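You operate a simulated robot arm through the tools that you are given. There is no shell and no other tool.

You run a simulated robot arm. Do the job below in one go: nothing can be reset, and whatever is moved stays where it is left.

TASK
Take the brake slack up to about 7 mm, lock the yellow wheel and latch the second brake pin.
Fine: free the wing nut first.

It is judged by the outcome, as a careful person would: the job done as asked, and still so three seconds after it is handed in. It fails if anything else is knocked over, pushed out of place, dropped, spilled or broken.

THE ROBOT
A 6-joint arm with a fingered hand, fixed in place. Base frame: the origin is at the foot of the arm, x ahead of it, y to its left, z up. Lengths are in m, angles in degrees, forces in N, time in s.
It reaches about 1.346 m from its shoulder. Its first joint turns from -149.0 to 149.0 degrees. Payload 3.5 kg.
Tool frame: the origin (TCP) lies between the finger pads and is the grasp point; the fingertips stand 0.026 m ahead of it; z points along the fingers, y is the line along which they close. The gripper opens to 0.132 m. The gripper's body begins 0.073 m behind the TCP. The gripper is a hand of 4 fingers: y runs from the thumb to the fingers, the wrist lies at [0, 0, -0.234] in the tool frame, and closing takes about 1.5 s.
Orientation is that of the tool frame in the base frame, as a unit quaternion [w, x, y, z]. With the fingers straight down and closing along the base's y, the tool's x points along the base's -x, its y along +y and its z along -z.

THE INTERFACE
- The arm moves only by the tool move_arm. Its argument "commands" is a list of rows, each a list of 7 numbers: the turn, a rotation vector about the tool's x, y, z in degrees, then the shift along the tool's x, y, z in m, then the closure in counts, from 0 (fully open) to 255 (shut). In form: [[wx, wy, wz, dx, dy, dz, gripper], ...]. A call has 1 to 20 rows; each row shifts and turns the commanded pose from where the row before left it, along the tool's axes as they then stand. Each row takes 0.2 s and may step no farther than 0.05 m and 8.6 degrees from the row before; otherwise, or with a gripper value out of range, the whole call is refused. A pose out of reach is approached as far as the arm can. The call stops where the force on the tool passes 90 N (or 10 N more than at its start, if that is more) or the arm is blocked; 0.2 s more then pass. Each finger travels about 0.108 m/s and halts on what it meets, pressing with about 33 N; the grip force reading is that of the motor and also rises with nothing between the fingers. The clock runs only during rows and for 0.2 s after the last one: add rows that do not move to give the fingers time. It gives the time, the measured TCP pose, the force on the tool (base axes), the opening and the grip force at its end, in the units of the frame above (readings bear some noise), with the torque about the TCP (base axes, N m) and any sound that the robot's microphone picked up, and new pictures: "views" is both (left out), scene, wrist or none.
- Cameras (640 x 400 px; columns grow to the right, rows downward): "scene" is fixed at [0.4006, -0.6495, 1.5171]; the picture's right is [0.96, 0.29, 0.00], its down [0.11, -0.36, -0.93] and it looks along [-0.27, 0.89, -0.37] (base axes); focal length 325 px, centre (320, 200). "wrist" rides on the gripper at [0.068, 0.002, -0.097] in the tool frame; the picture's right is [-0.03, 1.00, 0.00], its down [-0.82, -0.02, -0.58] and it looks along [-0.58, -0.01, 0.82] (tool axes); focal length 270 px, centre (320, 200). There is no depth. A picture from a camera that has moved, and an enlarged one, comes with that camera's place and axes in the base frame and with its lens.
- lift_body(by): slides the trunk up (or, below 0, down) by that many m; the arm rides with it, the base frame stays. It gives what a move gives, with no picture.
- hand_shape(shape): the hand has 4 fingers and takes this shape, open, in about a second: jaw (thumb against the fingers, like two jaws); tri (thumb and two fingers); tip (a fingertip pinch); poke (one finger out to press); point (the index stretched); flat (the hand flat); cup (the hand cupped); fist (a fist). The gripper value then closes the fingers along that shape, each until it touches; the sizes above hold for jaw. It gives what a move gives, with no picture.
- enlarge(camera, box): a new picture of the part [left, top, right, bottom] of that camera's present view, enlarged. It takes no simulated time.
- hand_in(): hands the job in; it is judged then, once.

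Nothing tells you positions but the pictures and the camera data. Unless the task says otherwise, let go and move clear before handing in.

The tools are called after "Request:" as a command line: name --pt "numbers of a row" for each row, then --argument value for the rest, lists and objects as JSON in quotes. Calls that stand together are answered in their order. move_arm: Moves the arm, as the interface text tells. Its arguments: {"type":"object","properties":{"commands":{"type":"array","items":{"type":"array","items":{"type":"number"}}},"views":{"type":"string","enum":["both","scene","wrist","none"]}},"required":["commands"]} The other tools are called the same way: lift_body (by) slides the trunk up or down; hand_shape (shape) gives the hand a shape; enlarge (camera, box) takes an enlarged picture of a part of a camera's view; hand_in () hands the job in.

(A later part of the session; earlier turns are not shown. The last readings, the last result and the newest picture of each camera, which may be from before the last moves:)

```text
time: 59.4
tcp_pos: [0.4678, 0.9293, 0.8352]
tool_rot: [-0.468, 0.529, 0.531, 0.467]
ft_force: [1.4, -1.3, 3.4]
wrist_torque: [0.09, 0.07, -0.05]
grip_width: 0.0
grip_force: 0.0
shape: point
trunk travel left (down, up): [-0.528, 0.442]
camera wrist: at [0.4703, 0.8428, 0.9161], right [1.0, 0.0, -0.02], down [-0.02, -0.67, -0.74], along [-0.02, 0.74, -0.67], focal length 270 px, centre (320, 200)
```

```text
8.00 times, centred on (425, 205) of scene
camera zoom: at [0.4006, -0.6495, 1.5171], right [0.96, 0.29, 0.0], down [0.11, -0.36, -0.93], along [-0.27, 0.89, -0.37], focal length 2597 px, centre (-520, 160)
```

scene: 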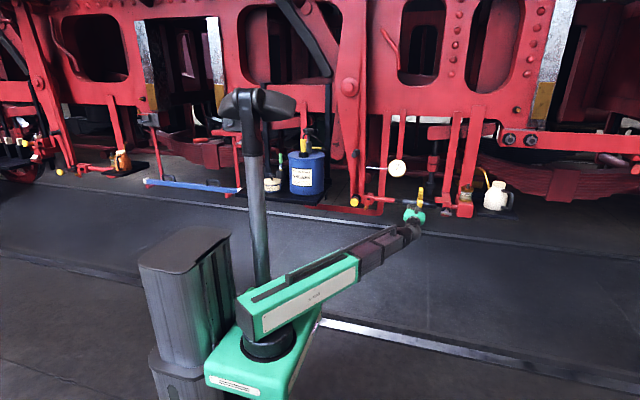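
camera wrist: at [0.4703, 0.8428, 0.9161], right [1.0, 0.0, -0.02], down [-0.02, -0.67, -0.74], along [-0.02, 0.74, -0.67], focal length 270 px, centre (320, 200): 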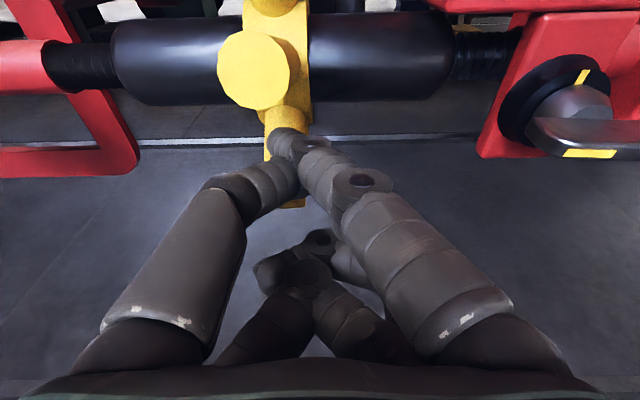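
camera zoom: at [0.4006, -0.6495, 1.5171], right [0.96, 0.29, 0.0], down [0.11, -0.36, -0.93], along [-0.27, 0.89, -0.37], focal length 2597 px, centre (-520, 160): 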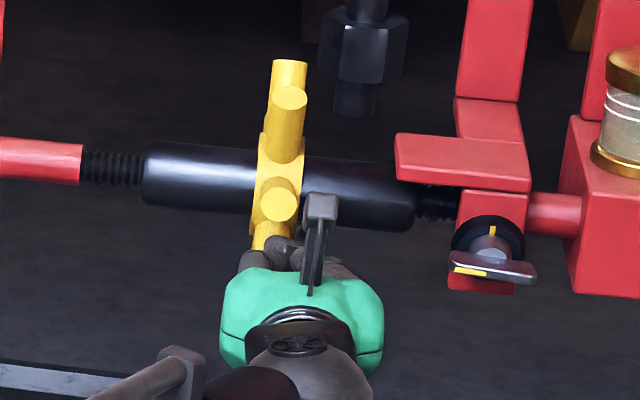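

About 8.25 mm. One more full stroke should land close to 7.1.

Request:
move_arm --pt "0 0 0 -0.00427 0 -0.03474 0" --pt "0 0 0 -0.00427 0 -0.03474 0" --pt "0 7.25 0 0.02953 0 -0.0019 0" --pt "0 7.25 0 0.02953 0 -0.0019 0" --pt "0 0 0 -0.0036 0 0.0255 0" --pt "0 0 0 -0.0036 0 0.0255 0" --pt "0 0 0 0 0 0 0" --pt "0 -2.9 0 -0.01184 0 0.0 0" --pt "0 -2.9 0 -0.01184 0 0.003 0" --pt "0 -2.9 0 -0.01184 0 0.004 0" --pt "0 -2.9 0 -0.01184 0 0.004 0" --pt "0 -2.9 0 -0.01184 0 0.004 0" --views "wrist"

Request:
enlarge --camera "scene" --box '[380, 150, 420, 180]'

```text
time: 62.0
tcp_pos: [0.4683, 0.9261, 0.8336]
tool_rot: [-0.468, 0.529, 0.531, 0.468]
ft_force: [1.2, -0.6, 2.3]
wrist_torque: [0.07, 0.02, -0.03]
grip_width: 0.0
grip_force: 0.1
shape: point
trunk travel left (down, up): [-0.528, 0.442]
camera wrist: at [0.4702, 0.8402, 0.9161], right [1.0, 0.0, -0.02], down [-0.02, -0.67, -0.74], along [-0.02, 0.74, -0.67], focal length 270 px, centre (320, 200)
```

wrist: 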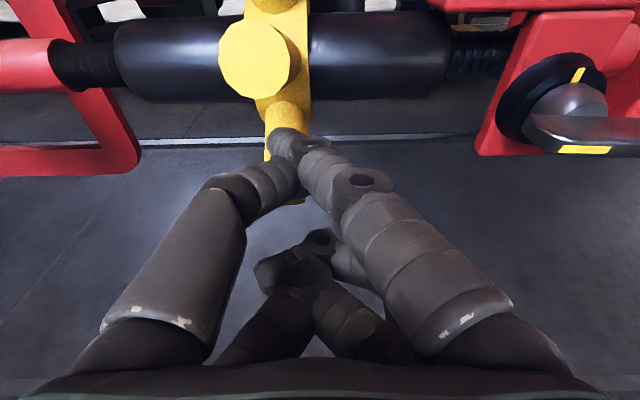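

```text
13.33 times, centred on (400, 165) of scene
camera zoom: at [0.4006, -0.6495, 1.5171], right [0.96, 0.29, 0.0], down [0.11, -0.36, -0.93], along [-0.27, 0.89, -0.37], focal length 4329 px, centre (-747, 667)
```

zoom: 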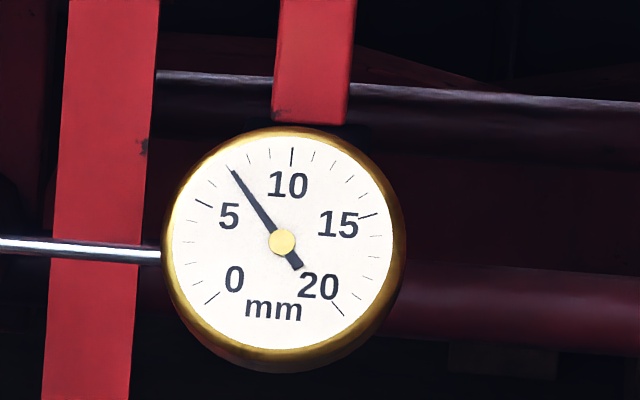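

The needle is right at 7 mm. I'll withdraw straight back so the wheel isn't disturbed, return to the jaw shape, and go back to the wing nut to lock it.

Request:
move_arm --pt "0 0 0 -0.00427 0 -0.03474 0" --pt "0 0 0 -0.00427 0 -0.03474 0" --pt "0 0 0 -0.00427 0 -0.03474 0" --pt "0 0 0 -0.00427 0 -0.03474 0" --pt "0 0 0 -0.00427 0 -0.03474 0" --pt "0 0 0 -0.00427 0 -0.03474 0" --pt "0 7 0 0.0285 0 -0.0017 0" --pt "0 0 0 0 0.036 0 0" --pt "0 0 0 0 0.036 0 0" --pt "0 0 0 0 0.036 0 0" --views "none"

Request:
hand_shape --shape "jaw"

Request:
move_arm --pt "0 0 -8.5 0 0 0 0" --pt "0 0 -8.5 0 0 0 0" --pt "0 0 -8.5 0 0 0 0" --pt "0 0 -8.5 0 0 0 0" --pt "0 0 -8.5 0 0 0 0" --pt "0 0 -8.5 0 0 0 50" --pt "0 0 -8.5 0 0 0 100" --pt "0 0 -8.5 0 0 0 150" --pt "0 0 -8.5 0 0 0 150" --pt "0 0 -8.5 0 0 0 150" --pt "0 0 -5 0 0 0 150" --views "both"

Request:
enlarge --camera "scene" --box '[380, 150, 420, 180]'

```text
time: 64.2
tcp_pos: [0.5759, 0.7176, 0.864]
tool_rot: [-0.5, 0.499, 0.502, 0.499]
ft_force: [-0.1, 0.1, 0.2]
wrist_torque: [-0.02, -0.03, 0.02]
grip_width: 0.0
grip_force: 0.1
shape: point
trunk travel left (down, up): [-0.528, 0.442]
```

```text
time: 65.1
tcp_pos: [0.5763, 0.7169, 0.8621]
tool_rot: [-0.5, 0.499, 0.502, 0.499]
ft_force: [0.3, -0.4, 0.2]
wrist_torque: [-0.03, 0.0, 0.03]
grip_width: 0.1317
grip_force: 0.1
shape: jaw
trunk travel left (down, up): [-0.528, 0.442]
```

```text
time: 67.5
tcp_pos: [0.5756, 0.7181, 0.8639]
tool_rot: [0.0, -0.002, 0.708, 0.706]
ft_force: [0.1, 0.1, -0.6]
wrist_torque: [0.02, -0.06, -0.01]
grip_width: 0.0549
grip_force: 0.0
shape: jaw
trunk travel left (down, up): [-0.528, 0.442]
camera wrist: at [0.5084, 0.6233, 0.866], right [0.02, 0.0, 1.0], down [0.82, -0.58, -0.02], along [0.58, 0.82, -0.01], focal length 270 px, centre (320, 200)
```

scene: 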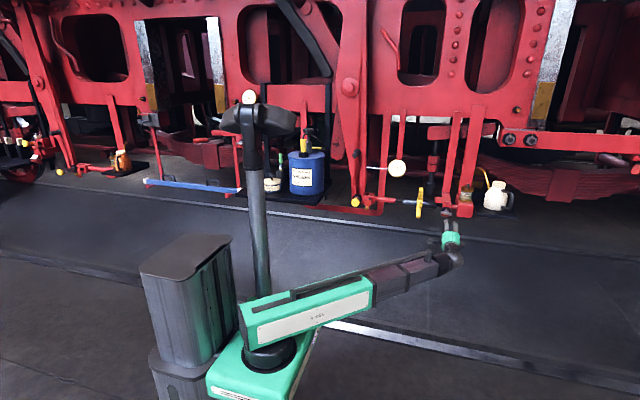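
wrist: 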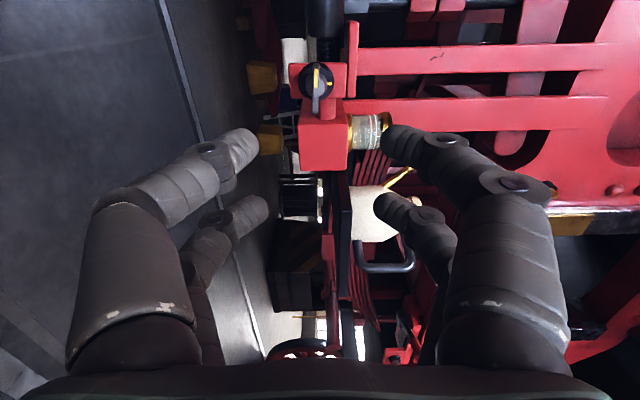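

```text
13.33 times, centred on (400, 165) of scene
camera zoom: at [0.4006, -0.6495, 1.5171], right [0.96, 0.29, 0.0], down [0.11, -0.36, -0.93], along [-0.27, 0.89, -0.37], focal length 4329 px, centre (-747, 667)
```

zoom: 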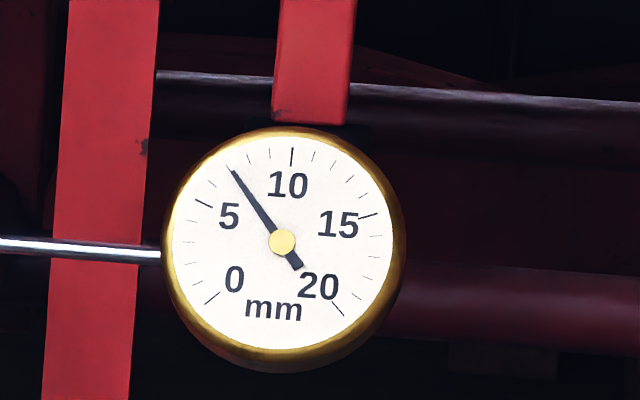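

Gauge holding at 7. I'll lower 3 mm to centre on the wing hub, then advance onto the level blade and close.

Request:
lift_body --by -0.003

Request:
move_arm --pt "0 0 0 0 0 0.04 150" --pt "0 0 0 0 0 0.04 150" --pt "0 0 0 0 0 0.04 150" --pt "0 0 0 0 0 0.04 150" --pt "0 0 0 0 0 0.02 150" --pt "0 0 0 0 0 0.019 150" --pt "0 0 0 0 0 0 150" --views "wrist"

Request:
enlarge --camera "wrist" --box '[220, 90, 420, 250]'

```text
time: 68.0
tcp_pos: [0.5766, 0.7184, 0.8599]
tool_rot: [0.0, -0.001, 0.708, 0.706]
ft_force: [-0.3, 0.0, -1.0]
wrist_torque: [-0.03, 0.02, 0.03]
grip_width: 0.055
grip_force: 0.1
shape: jaw
trunk travel left (down, up): [-0.525, 0.445]
```

```text
time: 69.6
tcp_pos: [0.5759, 0.9176, 0.8607]
tool_rot: [0.0, -0.001, 0.707, 0.707]
ft_force: [0.5, 0.0, 0.0]
wrist_torque: [-0.02, -0.01, -0.02]
grip_width: 0.0549
grip_force: 0.0
shape: jaw
trunk travel left (down, up): [-0.525, 0.445]
camera wrist: at [0.5075, 0.8225, 0.8634], right [0.02, 0.0, 1.0], down [0.82, -0.58, -0.02], along [0.58, 0.82, -0.01], focal length 270 px, centre (320, 200)
```

wrist: 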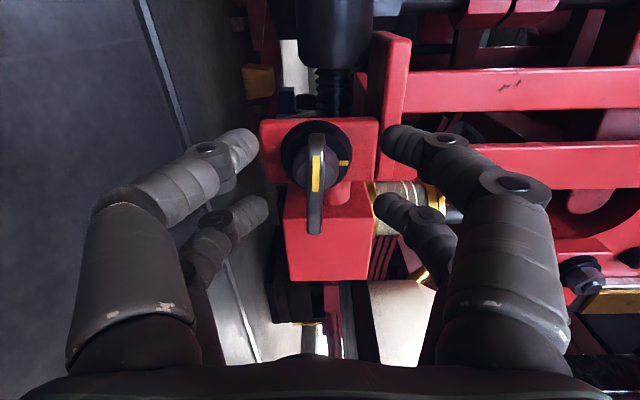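

```text
2.50 times, centred on (320, 170) of wrist
camera zoom: at [0.5075, 0.8225, 0.8634], right [0.02, 0.0, 1.0], down [0.82, -0.58, -0.02], along [0.58, 0.82, -0.01], focal length 676 px, centre (320, 275)
```

zoom: 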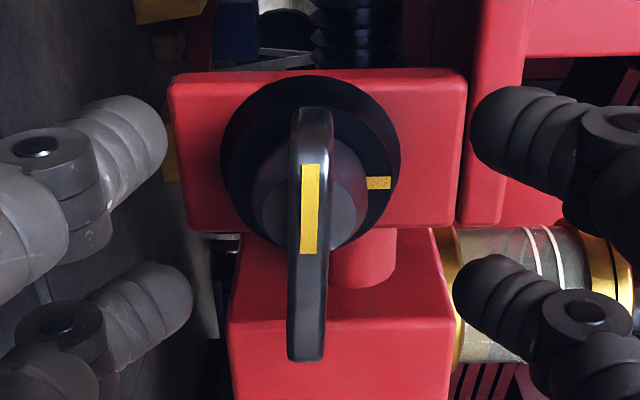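

Centred well. I'll close on the blade and then turn clockwise a quarter turn to tighten.

Request:
move_arm --pt "0 0 0 0 0 0 200" --pt "0 0 0 0 0 0 230" --pt "0 0 0 0 0 0 255" --pt "0 0 0 0 0 0 255" --pt "0 0 0 0 0 0 255" --views "none"

Request:
move_arm --pt "0 0 5 0 0 0 255" --pt "0 0 5 0 0 0 255" --pt "0 0 5 0 0 0 255" --pt "0 0 5 0 0 0 255" --pt "0 0 5 0 0 0 255" --pt "0 0 5 0 0 0 255" --pt "0 0 5 0 0 0 255" --pt "0 0 5 0 0 0 255" --pt "0 0 5 0 0 0 255" --views "none"

Request:
move_arm --pt "0 0 5 0 0 0 255" --pt "0 0 5 0 0 0 255" --pt "0 0 5 0 0 0 255" --pt "0 0 5 0 0 0 255" --pt "0 0 5 0 0 0 255" --pt "0 0 5 0 0 0 255" --views "wrist"

```text
time: 70.8
tcp_pos: [0.576, 0.9169, 0.8605]
tool_rot: [0.0, -0.001, 0.707, 0.707]
ft_force: [-0.2, 6.1, 0.1]
wrist_torque: [-0.01, 0.0, 0.06]
grip_width: 0.0024
grip_force: 33.0
shape: jaw
trunk travel left (down, up): [-0.525, 0.445]
```

```text
time: 72.8
tcp_pos: [0.5764, 0.9162, 0.8602]
tool_rot: [-0.272, 0.271, 0.654, 0.652]
ft_force: [14.0, 21.1, 19.4]
wrist_torque: [0.47, -0.17, -0.27]
grip_width: 0.0015
grip_force: 33.7
shape: jaw
trunk travel left (down, up): [-0.525, 0.445]
```

```text
time: 74.2
tcp_pos: [0.578, 0.9173, 0.8611]
tool_rot: [-0.43, 0.431, 0.561, 0.561]
ft_force: [20.0, 19.8, 25.7]
wrist_torque: [0.48, -0.34, -0.46]
grip_width: 0.0013
grip_force: 33.2
shape: jaw
trunk travel left (down, up): [-0.525, 0.445]
camera wrist: at [0.5609, 0.8223, 0.9289], right [0.97, 0.0, 0.23], down [0.19, -0.58, -0.79], along [0.14, 0.82, -0.56], focal length 270 px, centre (320, 200)
```

wrist: 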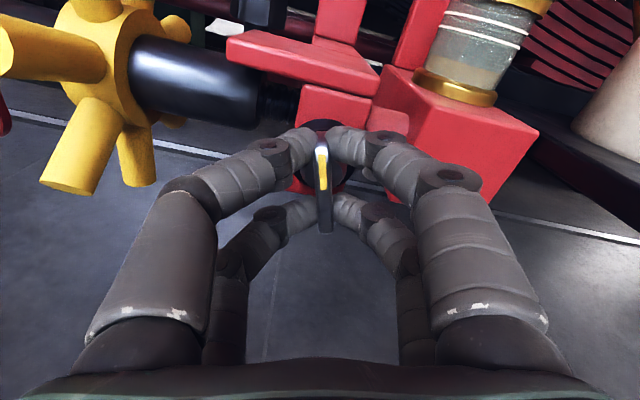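

Turning smoothly, 15° left to its original alignment. I'll finish in small steps.

Request:
move_arm --pt "0 0 5 0 0 0 255" --pt "0 0 5 0 0 0 255" --pt "0 0 5 0 0 0 255" --views "none"

Request:
move_arm --pt "0 0 3 0 0 0 255" --pt "0 0 3 0 0 0 255" --pt "0 0 0 0 0 0 255" --views "wrist"

Request:
enlarge --camera "wrist" --box '[220, 80, 420, 240]'

```text
time: 75.0
tcp_pos: [0.5773, 0.9164, 0.8615]
tool_rot: [-0.499, 0.501, 0.499, 0.501]
ft_force: [22.1, 23.2, 29.6]
wrist_torque: [0.53, -0.5, -0.56]
grip_width: 0.001
grip_force: 32.8
shape: jaw
trunk travel left (down, up): [-0.525, 0.445]
```

```text
time: 75.8
tcp_pos: [0.5784, 0.9166, 0.8613]
tool_rot: [-0.525, 0.526, 0.472, 0.474]
ft_force: [23.3, 27.7, 34.1]
wrist_torque: [0.55, -0.77, -0.54]
grip_width: 0.0004
grip_force: 33.2
shape: jaw
trunk travel left (down, up): [-0.525, 0.445]
camera wrist: at [0.5862, 0.8216, 0.9306], right [0.99, 0.0, -0.13], down [-0.11, -0.58, -0.81], along [-0.07, 0.82, -0.57], focal length 270 px, centre (320, 200)
```

wrist: 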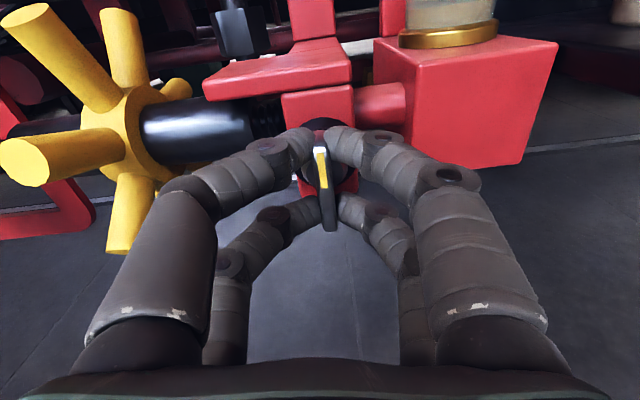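

```text
2.50 times, centred on (320, 160) of wrist
camera zoom: at [0.5862, 0.8216, 0.9306], right [0.99, 0.0, -0.13], down [-0.11, -0.58, -0.81], along [-0.07, 0.82, -0.57], focal length 676 px, centre (320, 300)
```

zoom: 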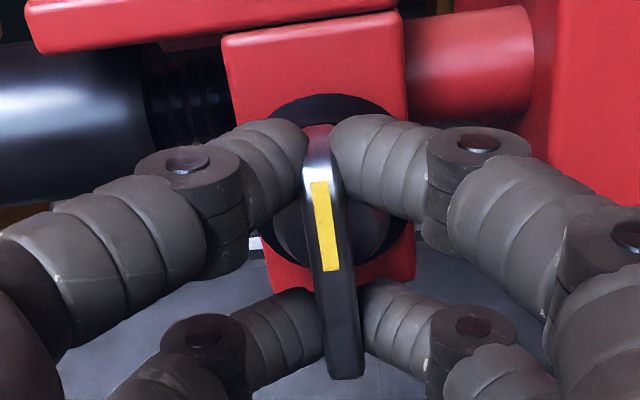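

The torque is rising and the blade has stopped at its original position while the hand went 6° further, so it is tight. I'll release and check the marks.

Request:
move_arm --pt "0 0 -3 0 0 0 255" --pt "0 0 0 0 0 0 200" --pt "0 0 0 0 0 0 150" --pt "0 0 -3 0 0 0 150" --pt "0 0 0 0 0 0 150" --views "wrist"

Request:
enlarge --camera "wrist" --box '[240, 90, 400, 230]'

Request:
enlarge --camera "scene" --box '[380, 150, 420, 180]'

```text
time: 77.0
tcp_pos: [0.5763, 0.9165, 0.8595]
tool_rot: [-0.5, 0.5, 0.501, 0.499]
ft_force: [-0.6, -0.5, 0.0]
wrist_torque: [-0.01, -0.02, -0.04]
grip_width: 0.0538
grip_force: 0.1
shape: jaw
trunk travel left (down, up): [-0.525, 0.445]
camera wrist: at [0.5778, 0.8226, 0.9297], right [1.0, 0.0, -0.02], down [-0.02, -0.58, -0.81], along [-0.02, 0.81, -0.58], focal length 270 px, centre (320, 200)
```

wrist: 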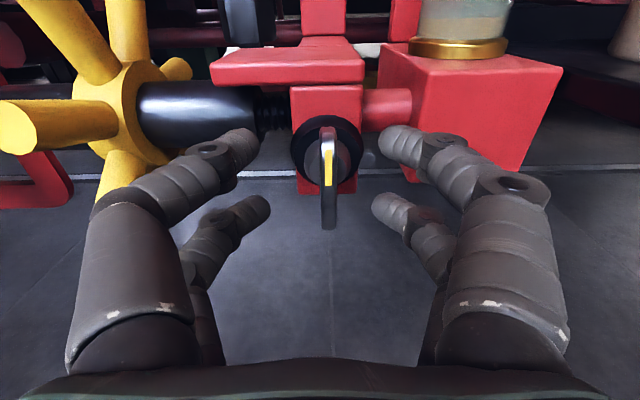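

```text
2.86 times, centred on (320, 160) of wrist
camera zoom: at [0.5778, 0.8226, 0.9297], right [1.0, 0.0, -0.02], down [-0.02, -0.58, -0.81], along [-0.02, 0.81, -0.58], focal length 772 px, centre (320, 314)
```

zoom: 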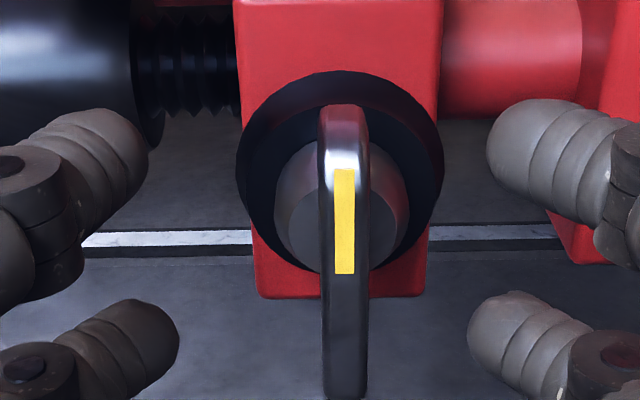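

```text
13.33 times, centred on (400, 165) of scene
camera zoom: at [0.4006, -0.6495, 1.5171], right [0.96, 0.29, 0.0], down [0.11, -0.36, -0.93], along [-0.27, 0.89, -0.37], focal length 4329 px, centre (-747, 667)
```

zoom: 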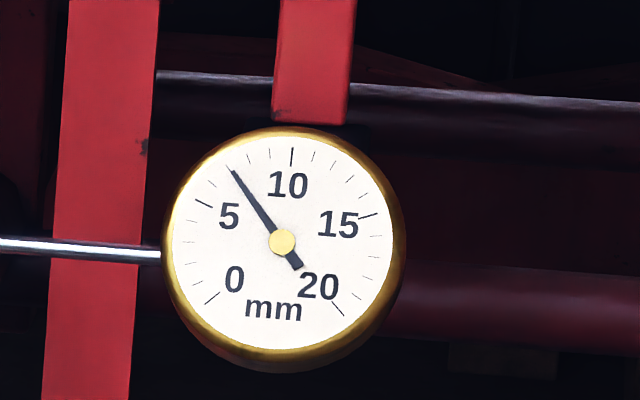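

The wing is back upright at its mark and the gauge holds at 7 mm. Now I'll withdraw and go over to the near pin for a close look.

Request:
move_arm --pt "0 0 0 0 0 -0.04 120" --pt "0 0 0 0 0 -0.04 80" --pt "0 0 0 0 0 -0.04 40" --pt "0 0 0 0 0 -0.04 0" --pt "0 0 0 0 -0.045 0 0" --pt "0 0 0 0 -0.045 0 0" --pt "0 0 0 0 -0.045 0 0" --pt "0 0 0 0 -0.045 0 0" --pt "0 0 0 0 -0.045 0 0" --pt "0 0 0 0 -0.045 0 0" --pt "0 0 0 0 -0.045 0 0" --pt "0 0 0 0 -0.045 0 0" --pt "0 0 0 0 -0.045 0 0"

Request:
enlarge --camera "wrist" --box '[220, 60, 420, 200]'

Request:
enlarge --camera "scene" --box '[345, 180, 395, 220]'

```text
time: 79.8
tcp_pos: [0.1722, 0.7561, 0.8579]
tool_rot: [-0.499, 0.5, 0.502, 0.498]
ft_force: [0.5, -0.1, -0.3]
wrist_torque: [-0.04, -0.02, -0.02]
grip_width: 0.1321
grip_force: 0.1
shape: jaw
trunk travel left (down, up): [-0.525, 0.445]
camera wrist: at [0.1747, 0.6628, 0.9294], right [1.0, 0.0, -0.02], down [-0.02, -0.58, -0.81], along [-0.01, 0.81, -0.58], focal length 270 px, centre (320, 200)
```

scene: 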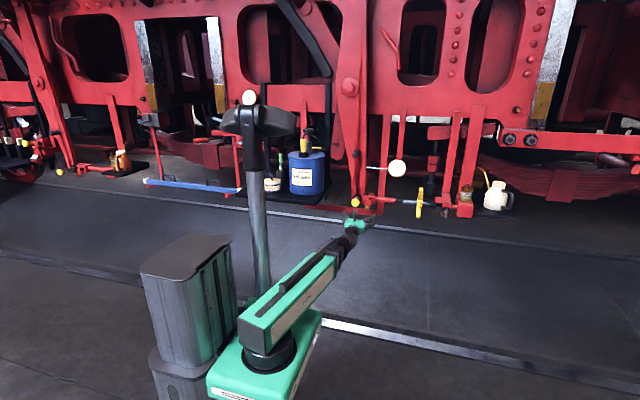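
wrist: 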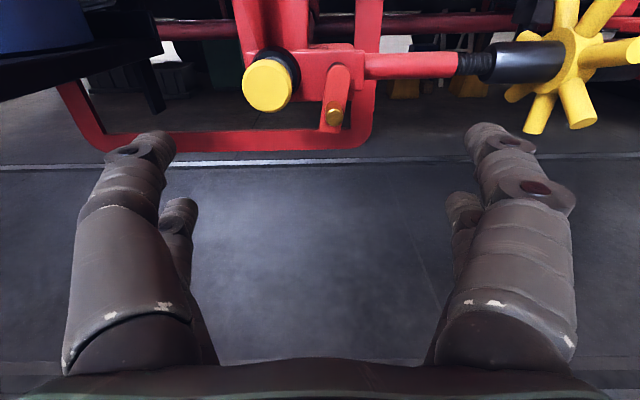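

```text
2.86 times, centred on (320, 130) of wrist
camera zoom: at [0.1747, 0.6628, 0.9294], right [1.0, 0.0, -0.02], down [-0.02, -0.58, -0.81], along [-0.01, 0.81, -0.58], focal length 772 px, centre (320, 400)
```

zoom: 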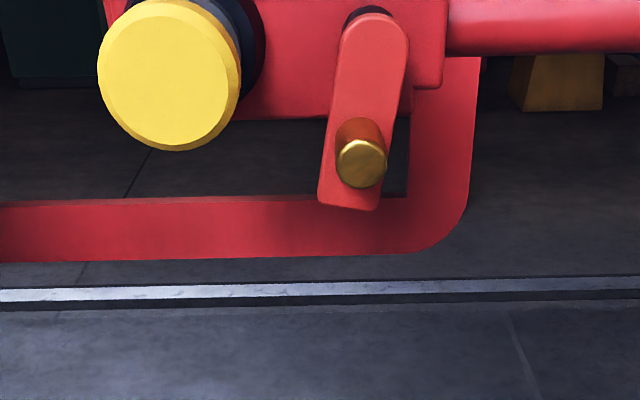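

```text
10.00 times, centred on (370, 200) of scene
camera zoom: at [0.4006, -0.6495, 1.5171], right [0.96, 0.29, 0.0], down [0.11, -0.36, -0.93], along [-0.27, 0.89, -0.37], focal length 3246 px, centre (-180, 200)
```

zoom: 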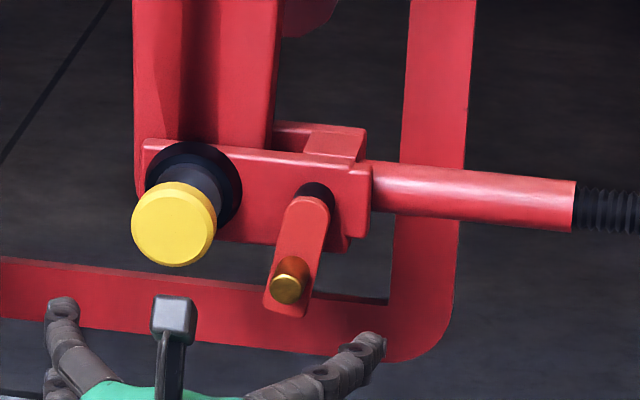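

The pin parts triangulate to: knob front centre (0.122, 0.92, 0.873), tab pivot about (0.193, 0.95, 0.872), and brass handle end (0.180, 0.924, 0.842). I need to know whether the pin is pushed fully in, so I'll look at it more closely.

Request:
enlarge --camera "scene" --box '[350, 188, 382, 212]'

Request:
move_arm --pt "0 0 8.5 0 0.03 0 0" --pt "0 0 8.5 0 0 0 0" --pt "0 0 8.5 0 0 0 0" --pt "0 0 8.5 0 0 0 0" --pt "0 0 8.5 0 0 0 0" --pt "0 0 8.5 0 0 0 0" --pt "0 0 8.5 0 0 0 0" --pt "0 0 8.5 0 0 0 0" --pt "0 0 8.5 0 0 0 0" --pt "0 0 8.5 0 0 0 0" --pt "0 0 5 0 0 0 0"

```text
16.00 times, centred on (366, 200) of scene
camera zoom: at [0.4006, -0.6495, 1.5171], right [0.96, 0.29, 0.0], down [0.11, -0.36, -0.93], along [-0.27, 0.89, -0.37], focal length 5194 px, centre (-416, 200)
```

zoom: 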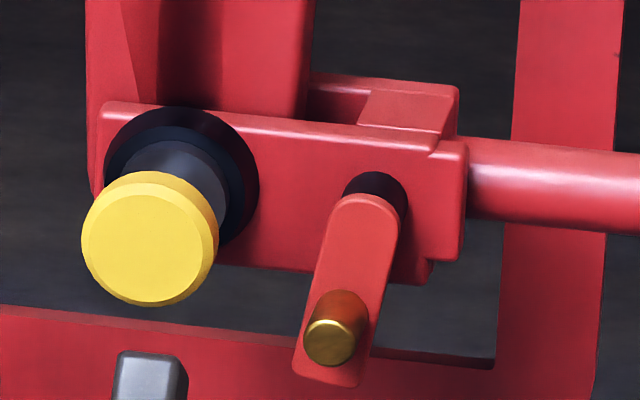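

```text
time: 82.2
tcp_pos: [0.2003, 0.757, 0.8592]
tool_rot: [-0.705, 0.709, 0.0, -0.001]
ft_force: [-0.1, -0.3, 0.1]
wrist_torque: [-0.01, 0.02, -0.01]
grip_width: 0.132
grip_force: 0.0
shape: jaw
trunk travel left (down, up): [-0.525, 0.445]
camera wrist: at [0.27, 0.6619, 0.8595], right [-0.03, 0.0, -1.0], down [-0.81, -0.58, 0.02], along [-0.58, 0.82, 0.01], focal length 270 px, centre (320, 200)
```

scene: 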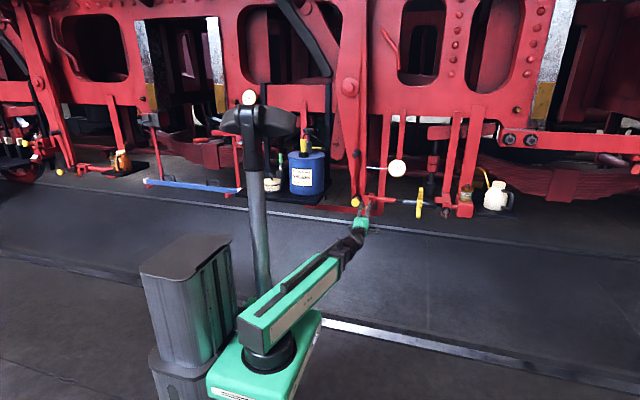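
wrist: 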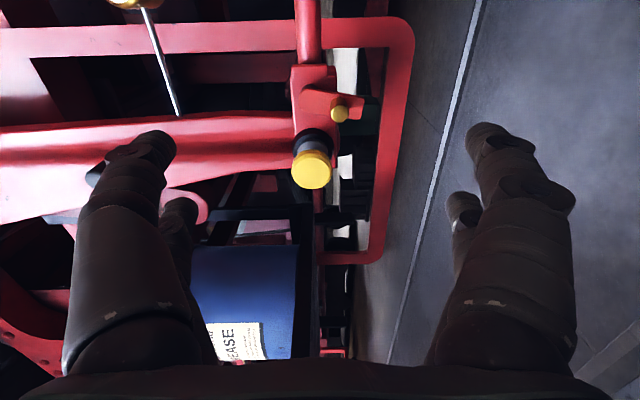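

I'll yaw the hand left so the camera looks along −x for a side profile of the pin.

Request:
move_arm --pt "0 0 0 0.043 0 0.02 0" --pt "0 0 0 0.043 0 0.03 0" --pt "0 -8 0 0 0 0.02 0" --pt "0 -8 0 0 0 0 0" --pt "0 -8 0 0 0 0 0" --pt "0 -8 0 0 0 0 0" --pt "0 -8 0 0 0 0 0" --pt "0 0 0 0 0 0 0"

Request:
enlarge --camera "wrist" --box '[240, 60, 440, 200]'

```text
refused: row 2 steps farther than a row can; nothing moved
```

```text
2.86 times, centred on (340, 130) of wrist
camera zoom: at [0.27, 0.6619, 0.8595], right [-0.03, 0.0, -1.0], down [-0.81, -0.58, 0.02], along [-0.58, 0.82, 0.01], focal length 772 px, centre (263, 400)
```

zoom: 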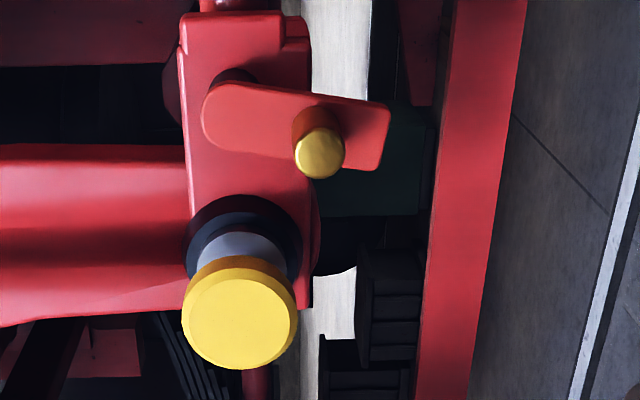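

Request:
move_arm --pt "0 0 0 0.035 0 0.02 0" --pt "0 0 0 0.035 0 0.02 0" --pt "0 0 0 0.016 0 0.03 0" --pt "0 -8 0 0 0 0 0" --pt "0 -8 0 0 0 0 0" --pt "0 -8 0 0 0 0 0" --pt "0 -8 0 0 0 0 0" --pt "0 -8 0 0 0 0 0" --pt "0 0 0 0 0 0 0"

Request:
enlarge --camera "wrist" --box '[240, 100, 440, 240]'

```text
time: 84.2
tcp_pos: [0.2881, 0.8268, 0.8597]
tool_rot: [-0.663, 0.666, 0.244, -0.242]
ft_force: [-0.3, 0.0, 0.7]
wrist_torque: [-0.02, -0.01, -0.02]
grip_width: 0.1319
grip_force: 0.2
shape: jaw
trunk travel left (down, up): [-0.525, 0.445]
camera wrist: at [0.4026, 0.7988, 0.8596], right [-0.02, -0.02, -1.0], down [-0.25, -0.97, 0.02], along [-0.97, 0.25, 0.01], focal length 270 px, centre (320, 200)
```

scene: 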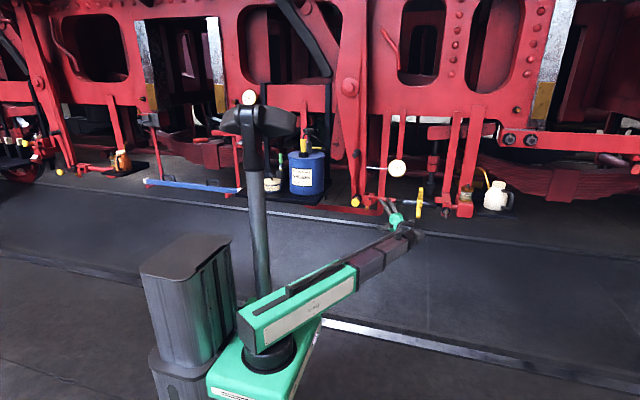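
wrist: 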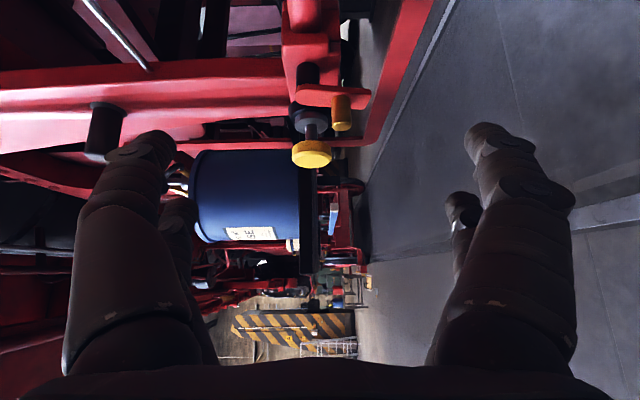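

```text
2.86 times, centred on (340, 170) of wrist
camera zoom: at [0.4026, 0.7988, 0.8596], right [-0.02, -0.02, -1.0], down [-0.25, -0.97, 0.02], along [-0.97, 0.25, 0.01], focal length 772 px, centre (263, 286)
```

zoom: 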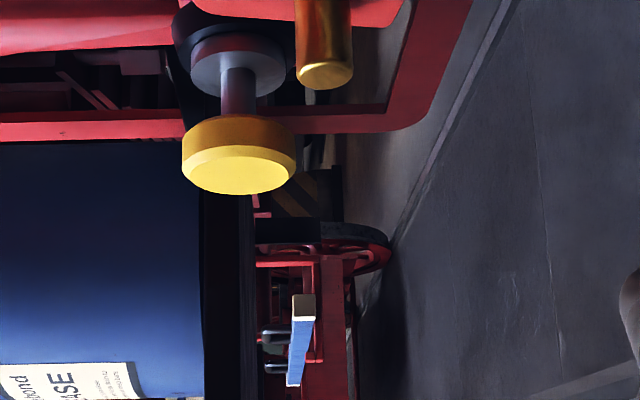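

That profile is very informative. Zooming in on the pin, collar and tab.

Request:
enlarge --camera "wrist" --box '[270, 50, 390, 180]'

```text
3.08 times, centred on (330, 115) of wrist
camera zoom: at [0.4026, 0.7988, 0.8596], right [-0.02, -0.02, -1.0], down [-0.25, -0.97, 0.02], along [-0.97, 0.25, 0.01], focal length 832 px, centre (289, 462)
```

zoom: 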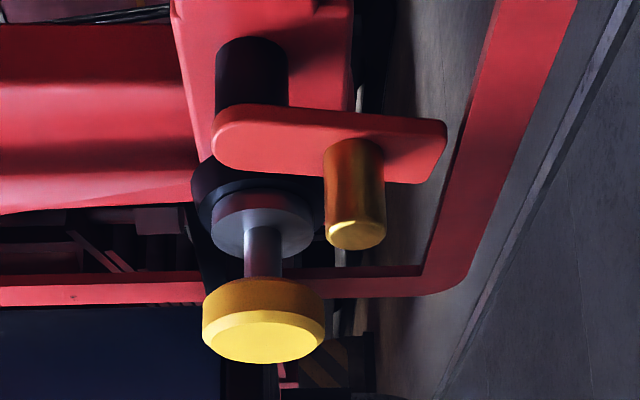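

The profile shows the pin is already pushed in: the tab (y≈0.945–0.954) lies squarely in the gap between knob (back ≈0.932) and collar (front ≈0.961), so it only has to be swung left and level over the stem. I'll straighten the hand, form "point" again, and lower to push the brass handle left and up.

Request:
move_arm --pt "0 8 0 0 0 -0.02 0" --pt "0 8 0 0 0 -0.02 0" --pt "0 8 0 0 0 0 0" --pt "0 8 0 0 0 0 0" --pt "0 8 0 0 0 0 0" --pt "0 0 -8.5 0 0 0 0" --pt "0 0 -8.5 0 0 0 0" --pt "0 0 -8.5 0 0 0 0" --pt "0 0 -8.5 0 0 0 0" --pt "0 0 -8.5 0 0 0 0" --pt "0 0 -8.5 0 0 0 0" --pt "0 0 -8.5 0 0 0 0" --pt "0 0 -8.5 0 0 0 0" --pt "0 0 -8.5 0 0 0 0" --pt "0 0 -8.5 0 0 0 0" --pt "0 0 -5 0 0 0 0" --views "none"

Request:
hand_shape --shape "point"

Request:
lift_body --by -0.041

Request:
move_arm --pt "0 0 0 0 0 0 0"

```text
time: 87.6
tcp_pos: [0.311, 0.7954, 0.8593]
tool_rot: [-0.499, 0.499, 0.502, 0.5]
ft_force: [-0.4, -0.1, -0.2]
wrist_torque: [0.0, 0.03, 0.03]
grip_width: 0.1319
grip_force: 0.1
shape: jaw
trunk travel left (down, up): [-0.525, 0.445]
```

```text
time: 88.5
tcp_pos: [0.311, 0.7932, 0.858]
tool_rot: [-0.499, 0.5, 0.501, 0.499]
ft_force: [-1.0, 0.3, -0.3]
wrist_torque: [-0.01, -0.01, 0.03]
grip_width: 0.0
grip_force: 0.1
shape: point
trunk travel left (down, up): [-0.525, 0.445]
```

```text
time: 89.3
tcp_pos: [0.3096, 0.7947, 0.8179]
tool_rot: [-0.499, 0.5, 0.502, 0.499]
ft_force: [0.0, 0.0, -0.7]
wrist_torque: [0.0, 0.0, -0.03]
grip_width: 0.0005
grip_force: 0.1
shape: point
trunk travel left (down, up): [-0.484, 0.486]
```

```text
time: 89.8
tcp_pos: [0.3115, 0.795, 0.8185]
tool_rot: [-0.499, 0.5, 0.501, 0.5]
ft_force: [0.6, 0.5, -0.4]
wrist_torque: [0.0, -0.01, -0.01]
grip_width: 0.0001
grip_force: 0.0
shape: point
trunk travel left (down, up): [-0.484, 0.486]
camera wrist: at [0.3126, 0.6998, 0.8888], right [1.0, 0.0, -0.02], down [-0.02, -0.58, -0.81], along [-0.02, 0.81, -0.58], focal length 270 px, centre (320, 200)
```

scene: 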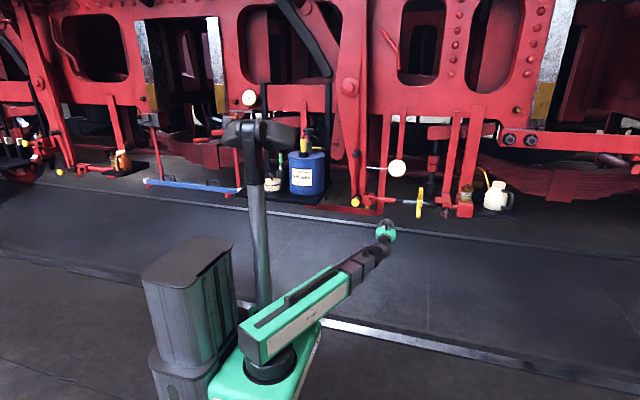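
wrist: 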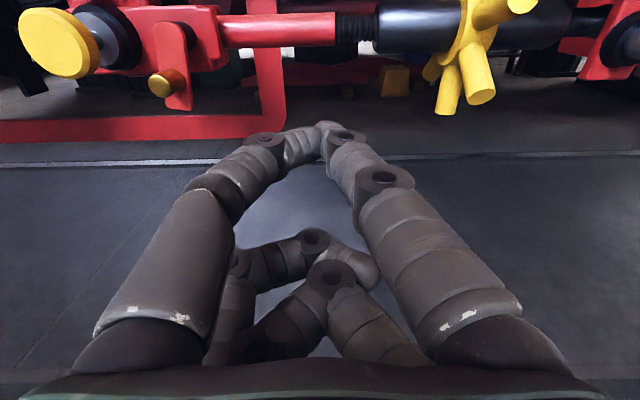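

The fingers interlocked differently this time (thumb out in front). Going through "poke" first gave the cleaner pointing shape earlier, so I'll repeat that sequence here, clear of everything.

Request:
hand_shape --shape "jaw"

Request:
hand_shape --shape "poke"

Request:
hand_shape --shape "point"

Request:
move_arm --pt "0 0 0 0 0 0 0" --views "wrist"

```text
time: 90.7
tcp_pos: [0.3101, 0.7946, 0.8184]
tool_rot: [-0.499, 0.5, 0.501, 0.5]
ft_force: [-0.4, 0.1, -0.5]
wrist_torque: [0.0, -0.01, 0.0]
grip_width: 0.1319
grip_force: 0.1
shape: jaw
trunk travel left (down, up): [-0.484, 0.486]
```

```text
time: 91.5
tcp_pos: [0.3113, 0.7948, 0.819]
tool_rot: [-0.499, 0.5, 0.501, 0.499]
ft_force: [0.9, 0.4, 1.0]
wrist_torque: [0.0, -0.04, 0.01]
grip_width: 0.0
grip_force: 0.1
shape: poke
trunk travel left (down, up): [-0.484, 0.486]
```

```text
time: 92.5
tcp_pos: [0.3111, 0.7958, 0.8181]
tool_rot: [-0.499, 0.5, 0.501, 0.5]
ft_force: [0.8, -0.2, -1.0]
wrist_torque: [0.0, 0.02, 0.0]
grip_width: 0.0
grip_force: 0.1
shape: point
trunk travel left (down, up): [-0.484, 0.486]
```

```text
time: 92.8
tcp_pos: [0.3105, 0.7946, 0.8197]
tool_rot: [-0.499, 0.5, 0.501, 0.499]
ft_force: [-0.2, -0.5, 0.3]
wrist_torque: [0.0, 0.02, 0.01]
grip_width: 0.0
grip_force: 0.1
shape: point
trunk travel left (down, up): [-0.484, 0.486]
camera wrist: at [0.3126, 0.6997, 0.8888], right [1.0, 0.0, -0.02], down [-0.02, -0.58, -0.81], along [-0.02, 0.81, -0.58], focal length 270 px, centre (320, 200)
```

wrist: 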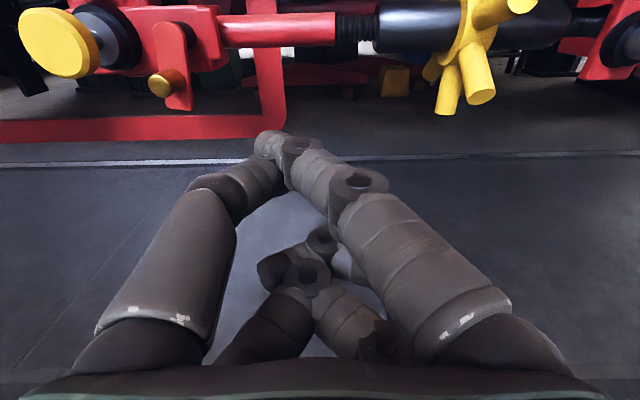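

Good, the clean pointing shape is back. I'll bring the tip to the right of the brass handle, stopping short first to verify alignment.

Request:
move_arm --pt "0 0 0 0 -0.026 0 0" --pt "0 0 0 0 -0.026 0.01 0" --pt "0 0 0 0 -0.026 0.02 0" --pt "0 0 0 0 0 0.025 0" --pt "0 0 0 0 0 0.025 0" --pt "0 0 0 0 0 0 0" --views "wrist"

Request:
enlarge --camera "wrist" --box '[180, 40, 380, 180]'

Request:
enlarge --camera "scene" --box '[345, 185, 393, 221]'

```text
time: 94.2
tcp_pos: [0.2331, 0.8735, 0.819]
tool_rot: [-0.5, 0.499, 0.501, 0.499]
ft_force: [0.9, -1.1, -0.2]
wrist_torque: [0.02, 0.04, -0.01]
grip_width: 0.0001
grip_force: 0.0
shape: point
trunk travel left (down, up): [-0.484, 0.486]
camera wrist: at [0.2351, 0.7791, 0.8889], right [1.0, 0.0, -0.02], down [-0.02, -0.58, -0.82], along [-0.02, 0.82, -0.58], focal length 270 px, centre (320, 200)
```

wrist: 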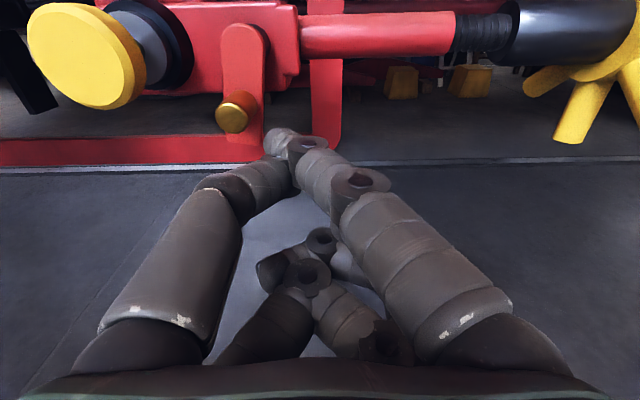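

```text
2.86 times, centred on (280, 110) of wrist
camera zoom: at [0.2351, 0.7791, 0.8889], right [1.0, 0.0, -0.02], down [-0.02, -0.58, -0.82], along [-0.02, 0.82, -0.58], focal length 772 px, centre (434, 457)
```

zoom: 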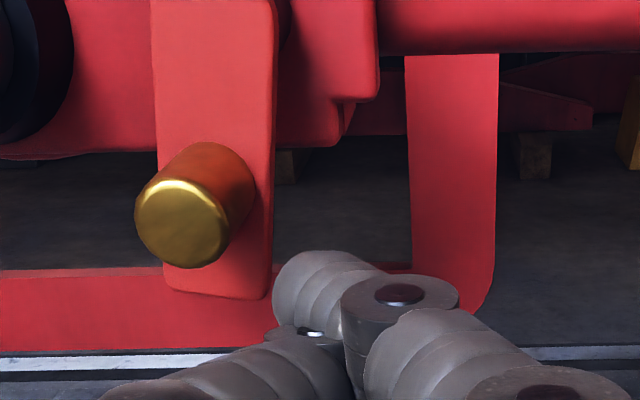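

```text
11.11 times, centred on (369, 203) of scene
camera zoom: at [0.4006, -0.6495, 1.5171], right [0.96, 0.29, 0.0], down [0.11, -0.36, -0.93], along [-0.27, 0.89, -0.37], focal length 3607 px, centre (-224, 167)
```

zoom: 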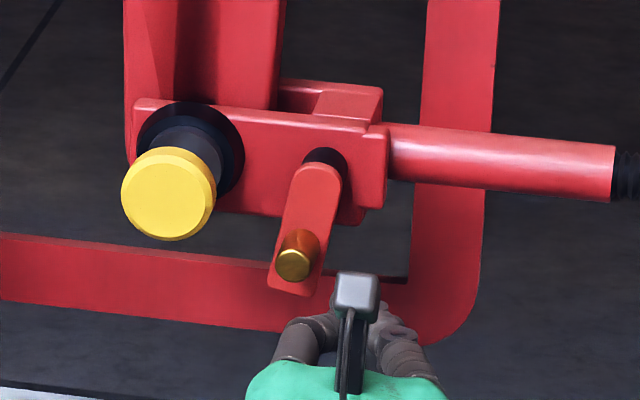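

The tip is level with the handle and about 2.5 cm to its right. I'll move in beside it, then push left.

Request:
move_arm --pt "0 0 0 0 0 0.018 0" --pt "0 0 0 0 0 0.018 0" --pt "0 0 0 0 -0.006 0 0" --pt "0 0 0 0 -0.006 0 0" --pt "0 0 0 0 -0.006 0 0" --pt "0 0 0 0 0 0 0" --views "wrist"

Request:
enlarge --camera "wrist" --box '[180, 40, 380, 180]'

Request:
enlarge --camera "scene" --box '[345, 185, 393, 221]'

```text
time: 95.7
tcp_pos: [0.2159, 0.9087, 0.819]
tool_rot: [-0.499, 0.5, 0.502, 0.499]
ft_force: [1.5, 0.2, 0.2]
wrist_torque: [0.0, 0.05, -0.04]
grip_width: 0.0001
grip_force: 0.1
shape: point
trunk travel left (down, up): [-0.484, 0.486]
camera wrist: at [0.2171, 0.8151, 0.8887], right [1.0, 0.0, -0.02], down [-0.02, -0.58, -0.81], along [-0.02, 0.81, -0.58], focal length 270 px, centre (320, 200)
```

wrist: 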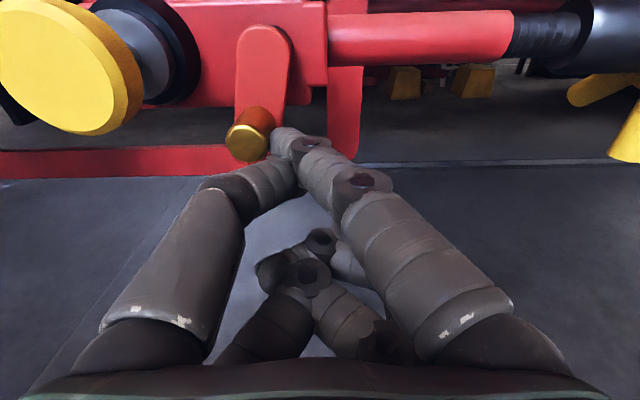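

```text
2.86 times, centred on (280, 110) of wrist
camera zoom: at [0.2171, 0.8151, 0.8887], right [1.0, 0.0, -0.02], down [-0.02, -0.58, -0.81], along [-0.02, 0.81, -0.58], focal length 772 px, centre (434, 457)
```

zoom: 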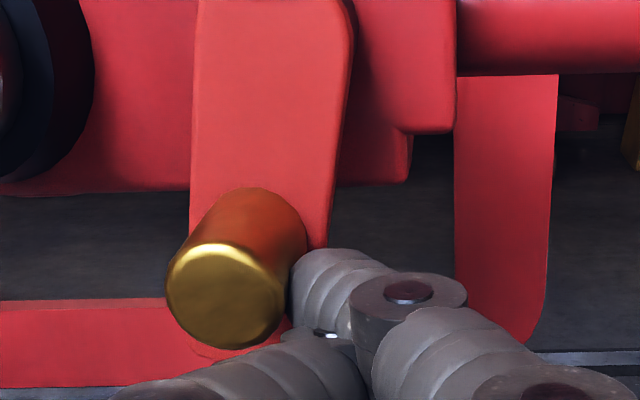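

```text
11.11 times, centred on (369, 203) of scene
camera zoom: at [0.4006, -0.6495, 1.5171], right [0.96, 0.29, 0.0], down [0.11, -0.36, -0.93], along [-0.27, 0.89, -0.37], focal length 3607 px, centre (-224, 167)
```

zoom: 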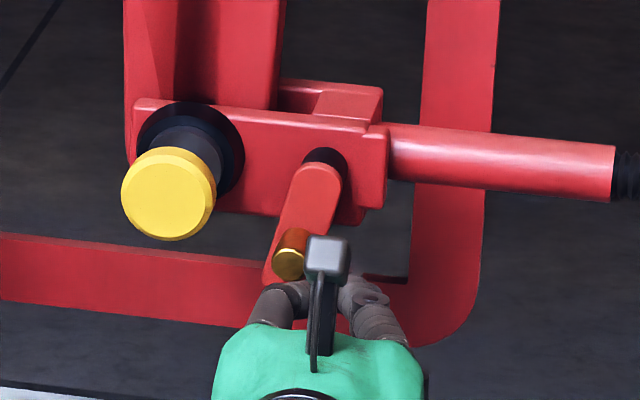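

Contact made and the tab is starting to swing with very little force. Continuing left, then curving upward.

Request:
move_arm --pt "0 0 0 0 -0.006 0 0" --pt "0 0 0 0 -0.006 0 0" --pt "0 0 0 0 -0.006 0 0" --pt "0 1 0 0.0041 -0.004 0 0" --pt "0 1 0 0.0041 -0.004 0 0" --pt "0 0 0 0 0 0 0" --views "wrist"

Request:
enlarge --camera "wrist" --box '[180, 40, 380, 180]'

Request:
enlarge --camera "scene" --box '[345, 185, 393, 221]'

```text
time: 97.0
tcp_pos: [0.1881, 0.9098, 0.8255]
tool_rot: [0.508, -0.491, -0.493, -0.508]
ft_force: [1.0, 0.7, -2.1]
wrist_torque: [-0.08, -0.02, -0.03]
grip_width: 0.0
grip_force: 0.0
shape: point
trunk travel left (down, up): [-0.484, 0.486]
camera wrist: at [0.1901, 0.8132, 0.8932], right [1.0, 0.0, -0.02], down [-0.02, -0.55, -0.83], along [-0.02, 0.83, -0.55], focal length 270 px, centre (320, 200)
```

wrist: 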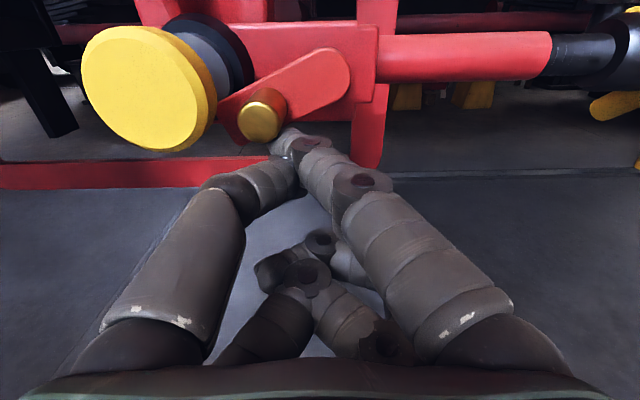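

```text
2.86 times, centred on (280, 110) of wrist
camera zoom: at [0.1901, 0.8132, 0.8932], right [1.0, 0.0, -0.02], down [-0.02, -0.55, -0.83], along [-0.02, 0.83, -0.55], focal length 772 px, centre (434, 457)
```

zoom: 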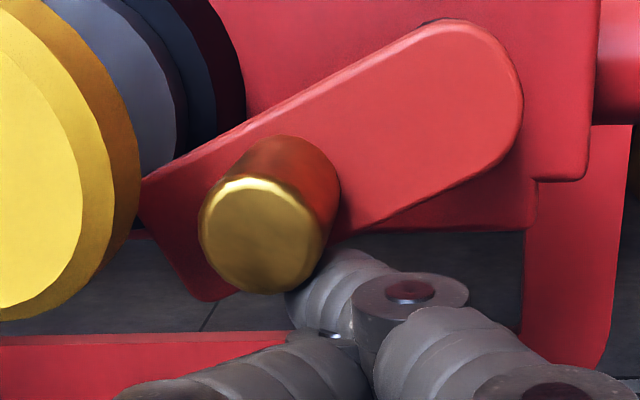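

```text
11.11 times, centred on (369, 203) of scene
camera zoom: at [0.4006, -0.6495, 1.5171], right [0.96, 0.29, 0.0], down [0.11, -0.36, -0.93], along [-0.27, 0.89, -0.37], focal length 3607 px, centre (-224, 167)
```

zoom: 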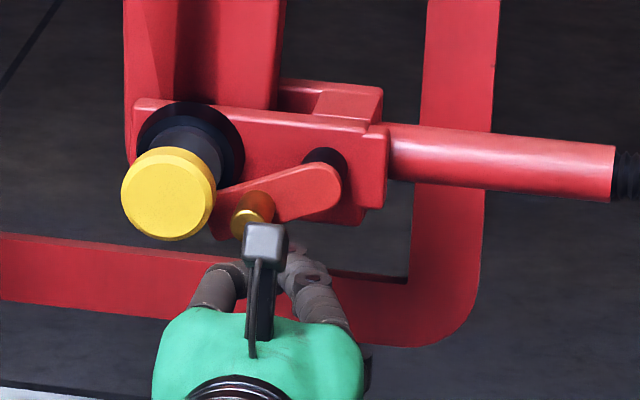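

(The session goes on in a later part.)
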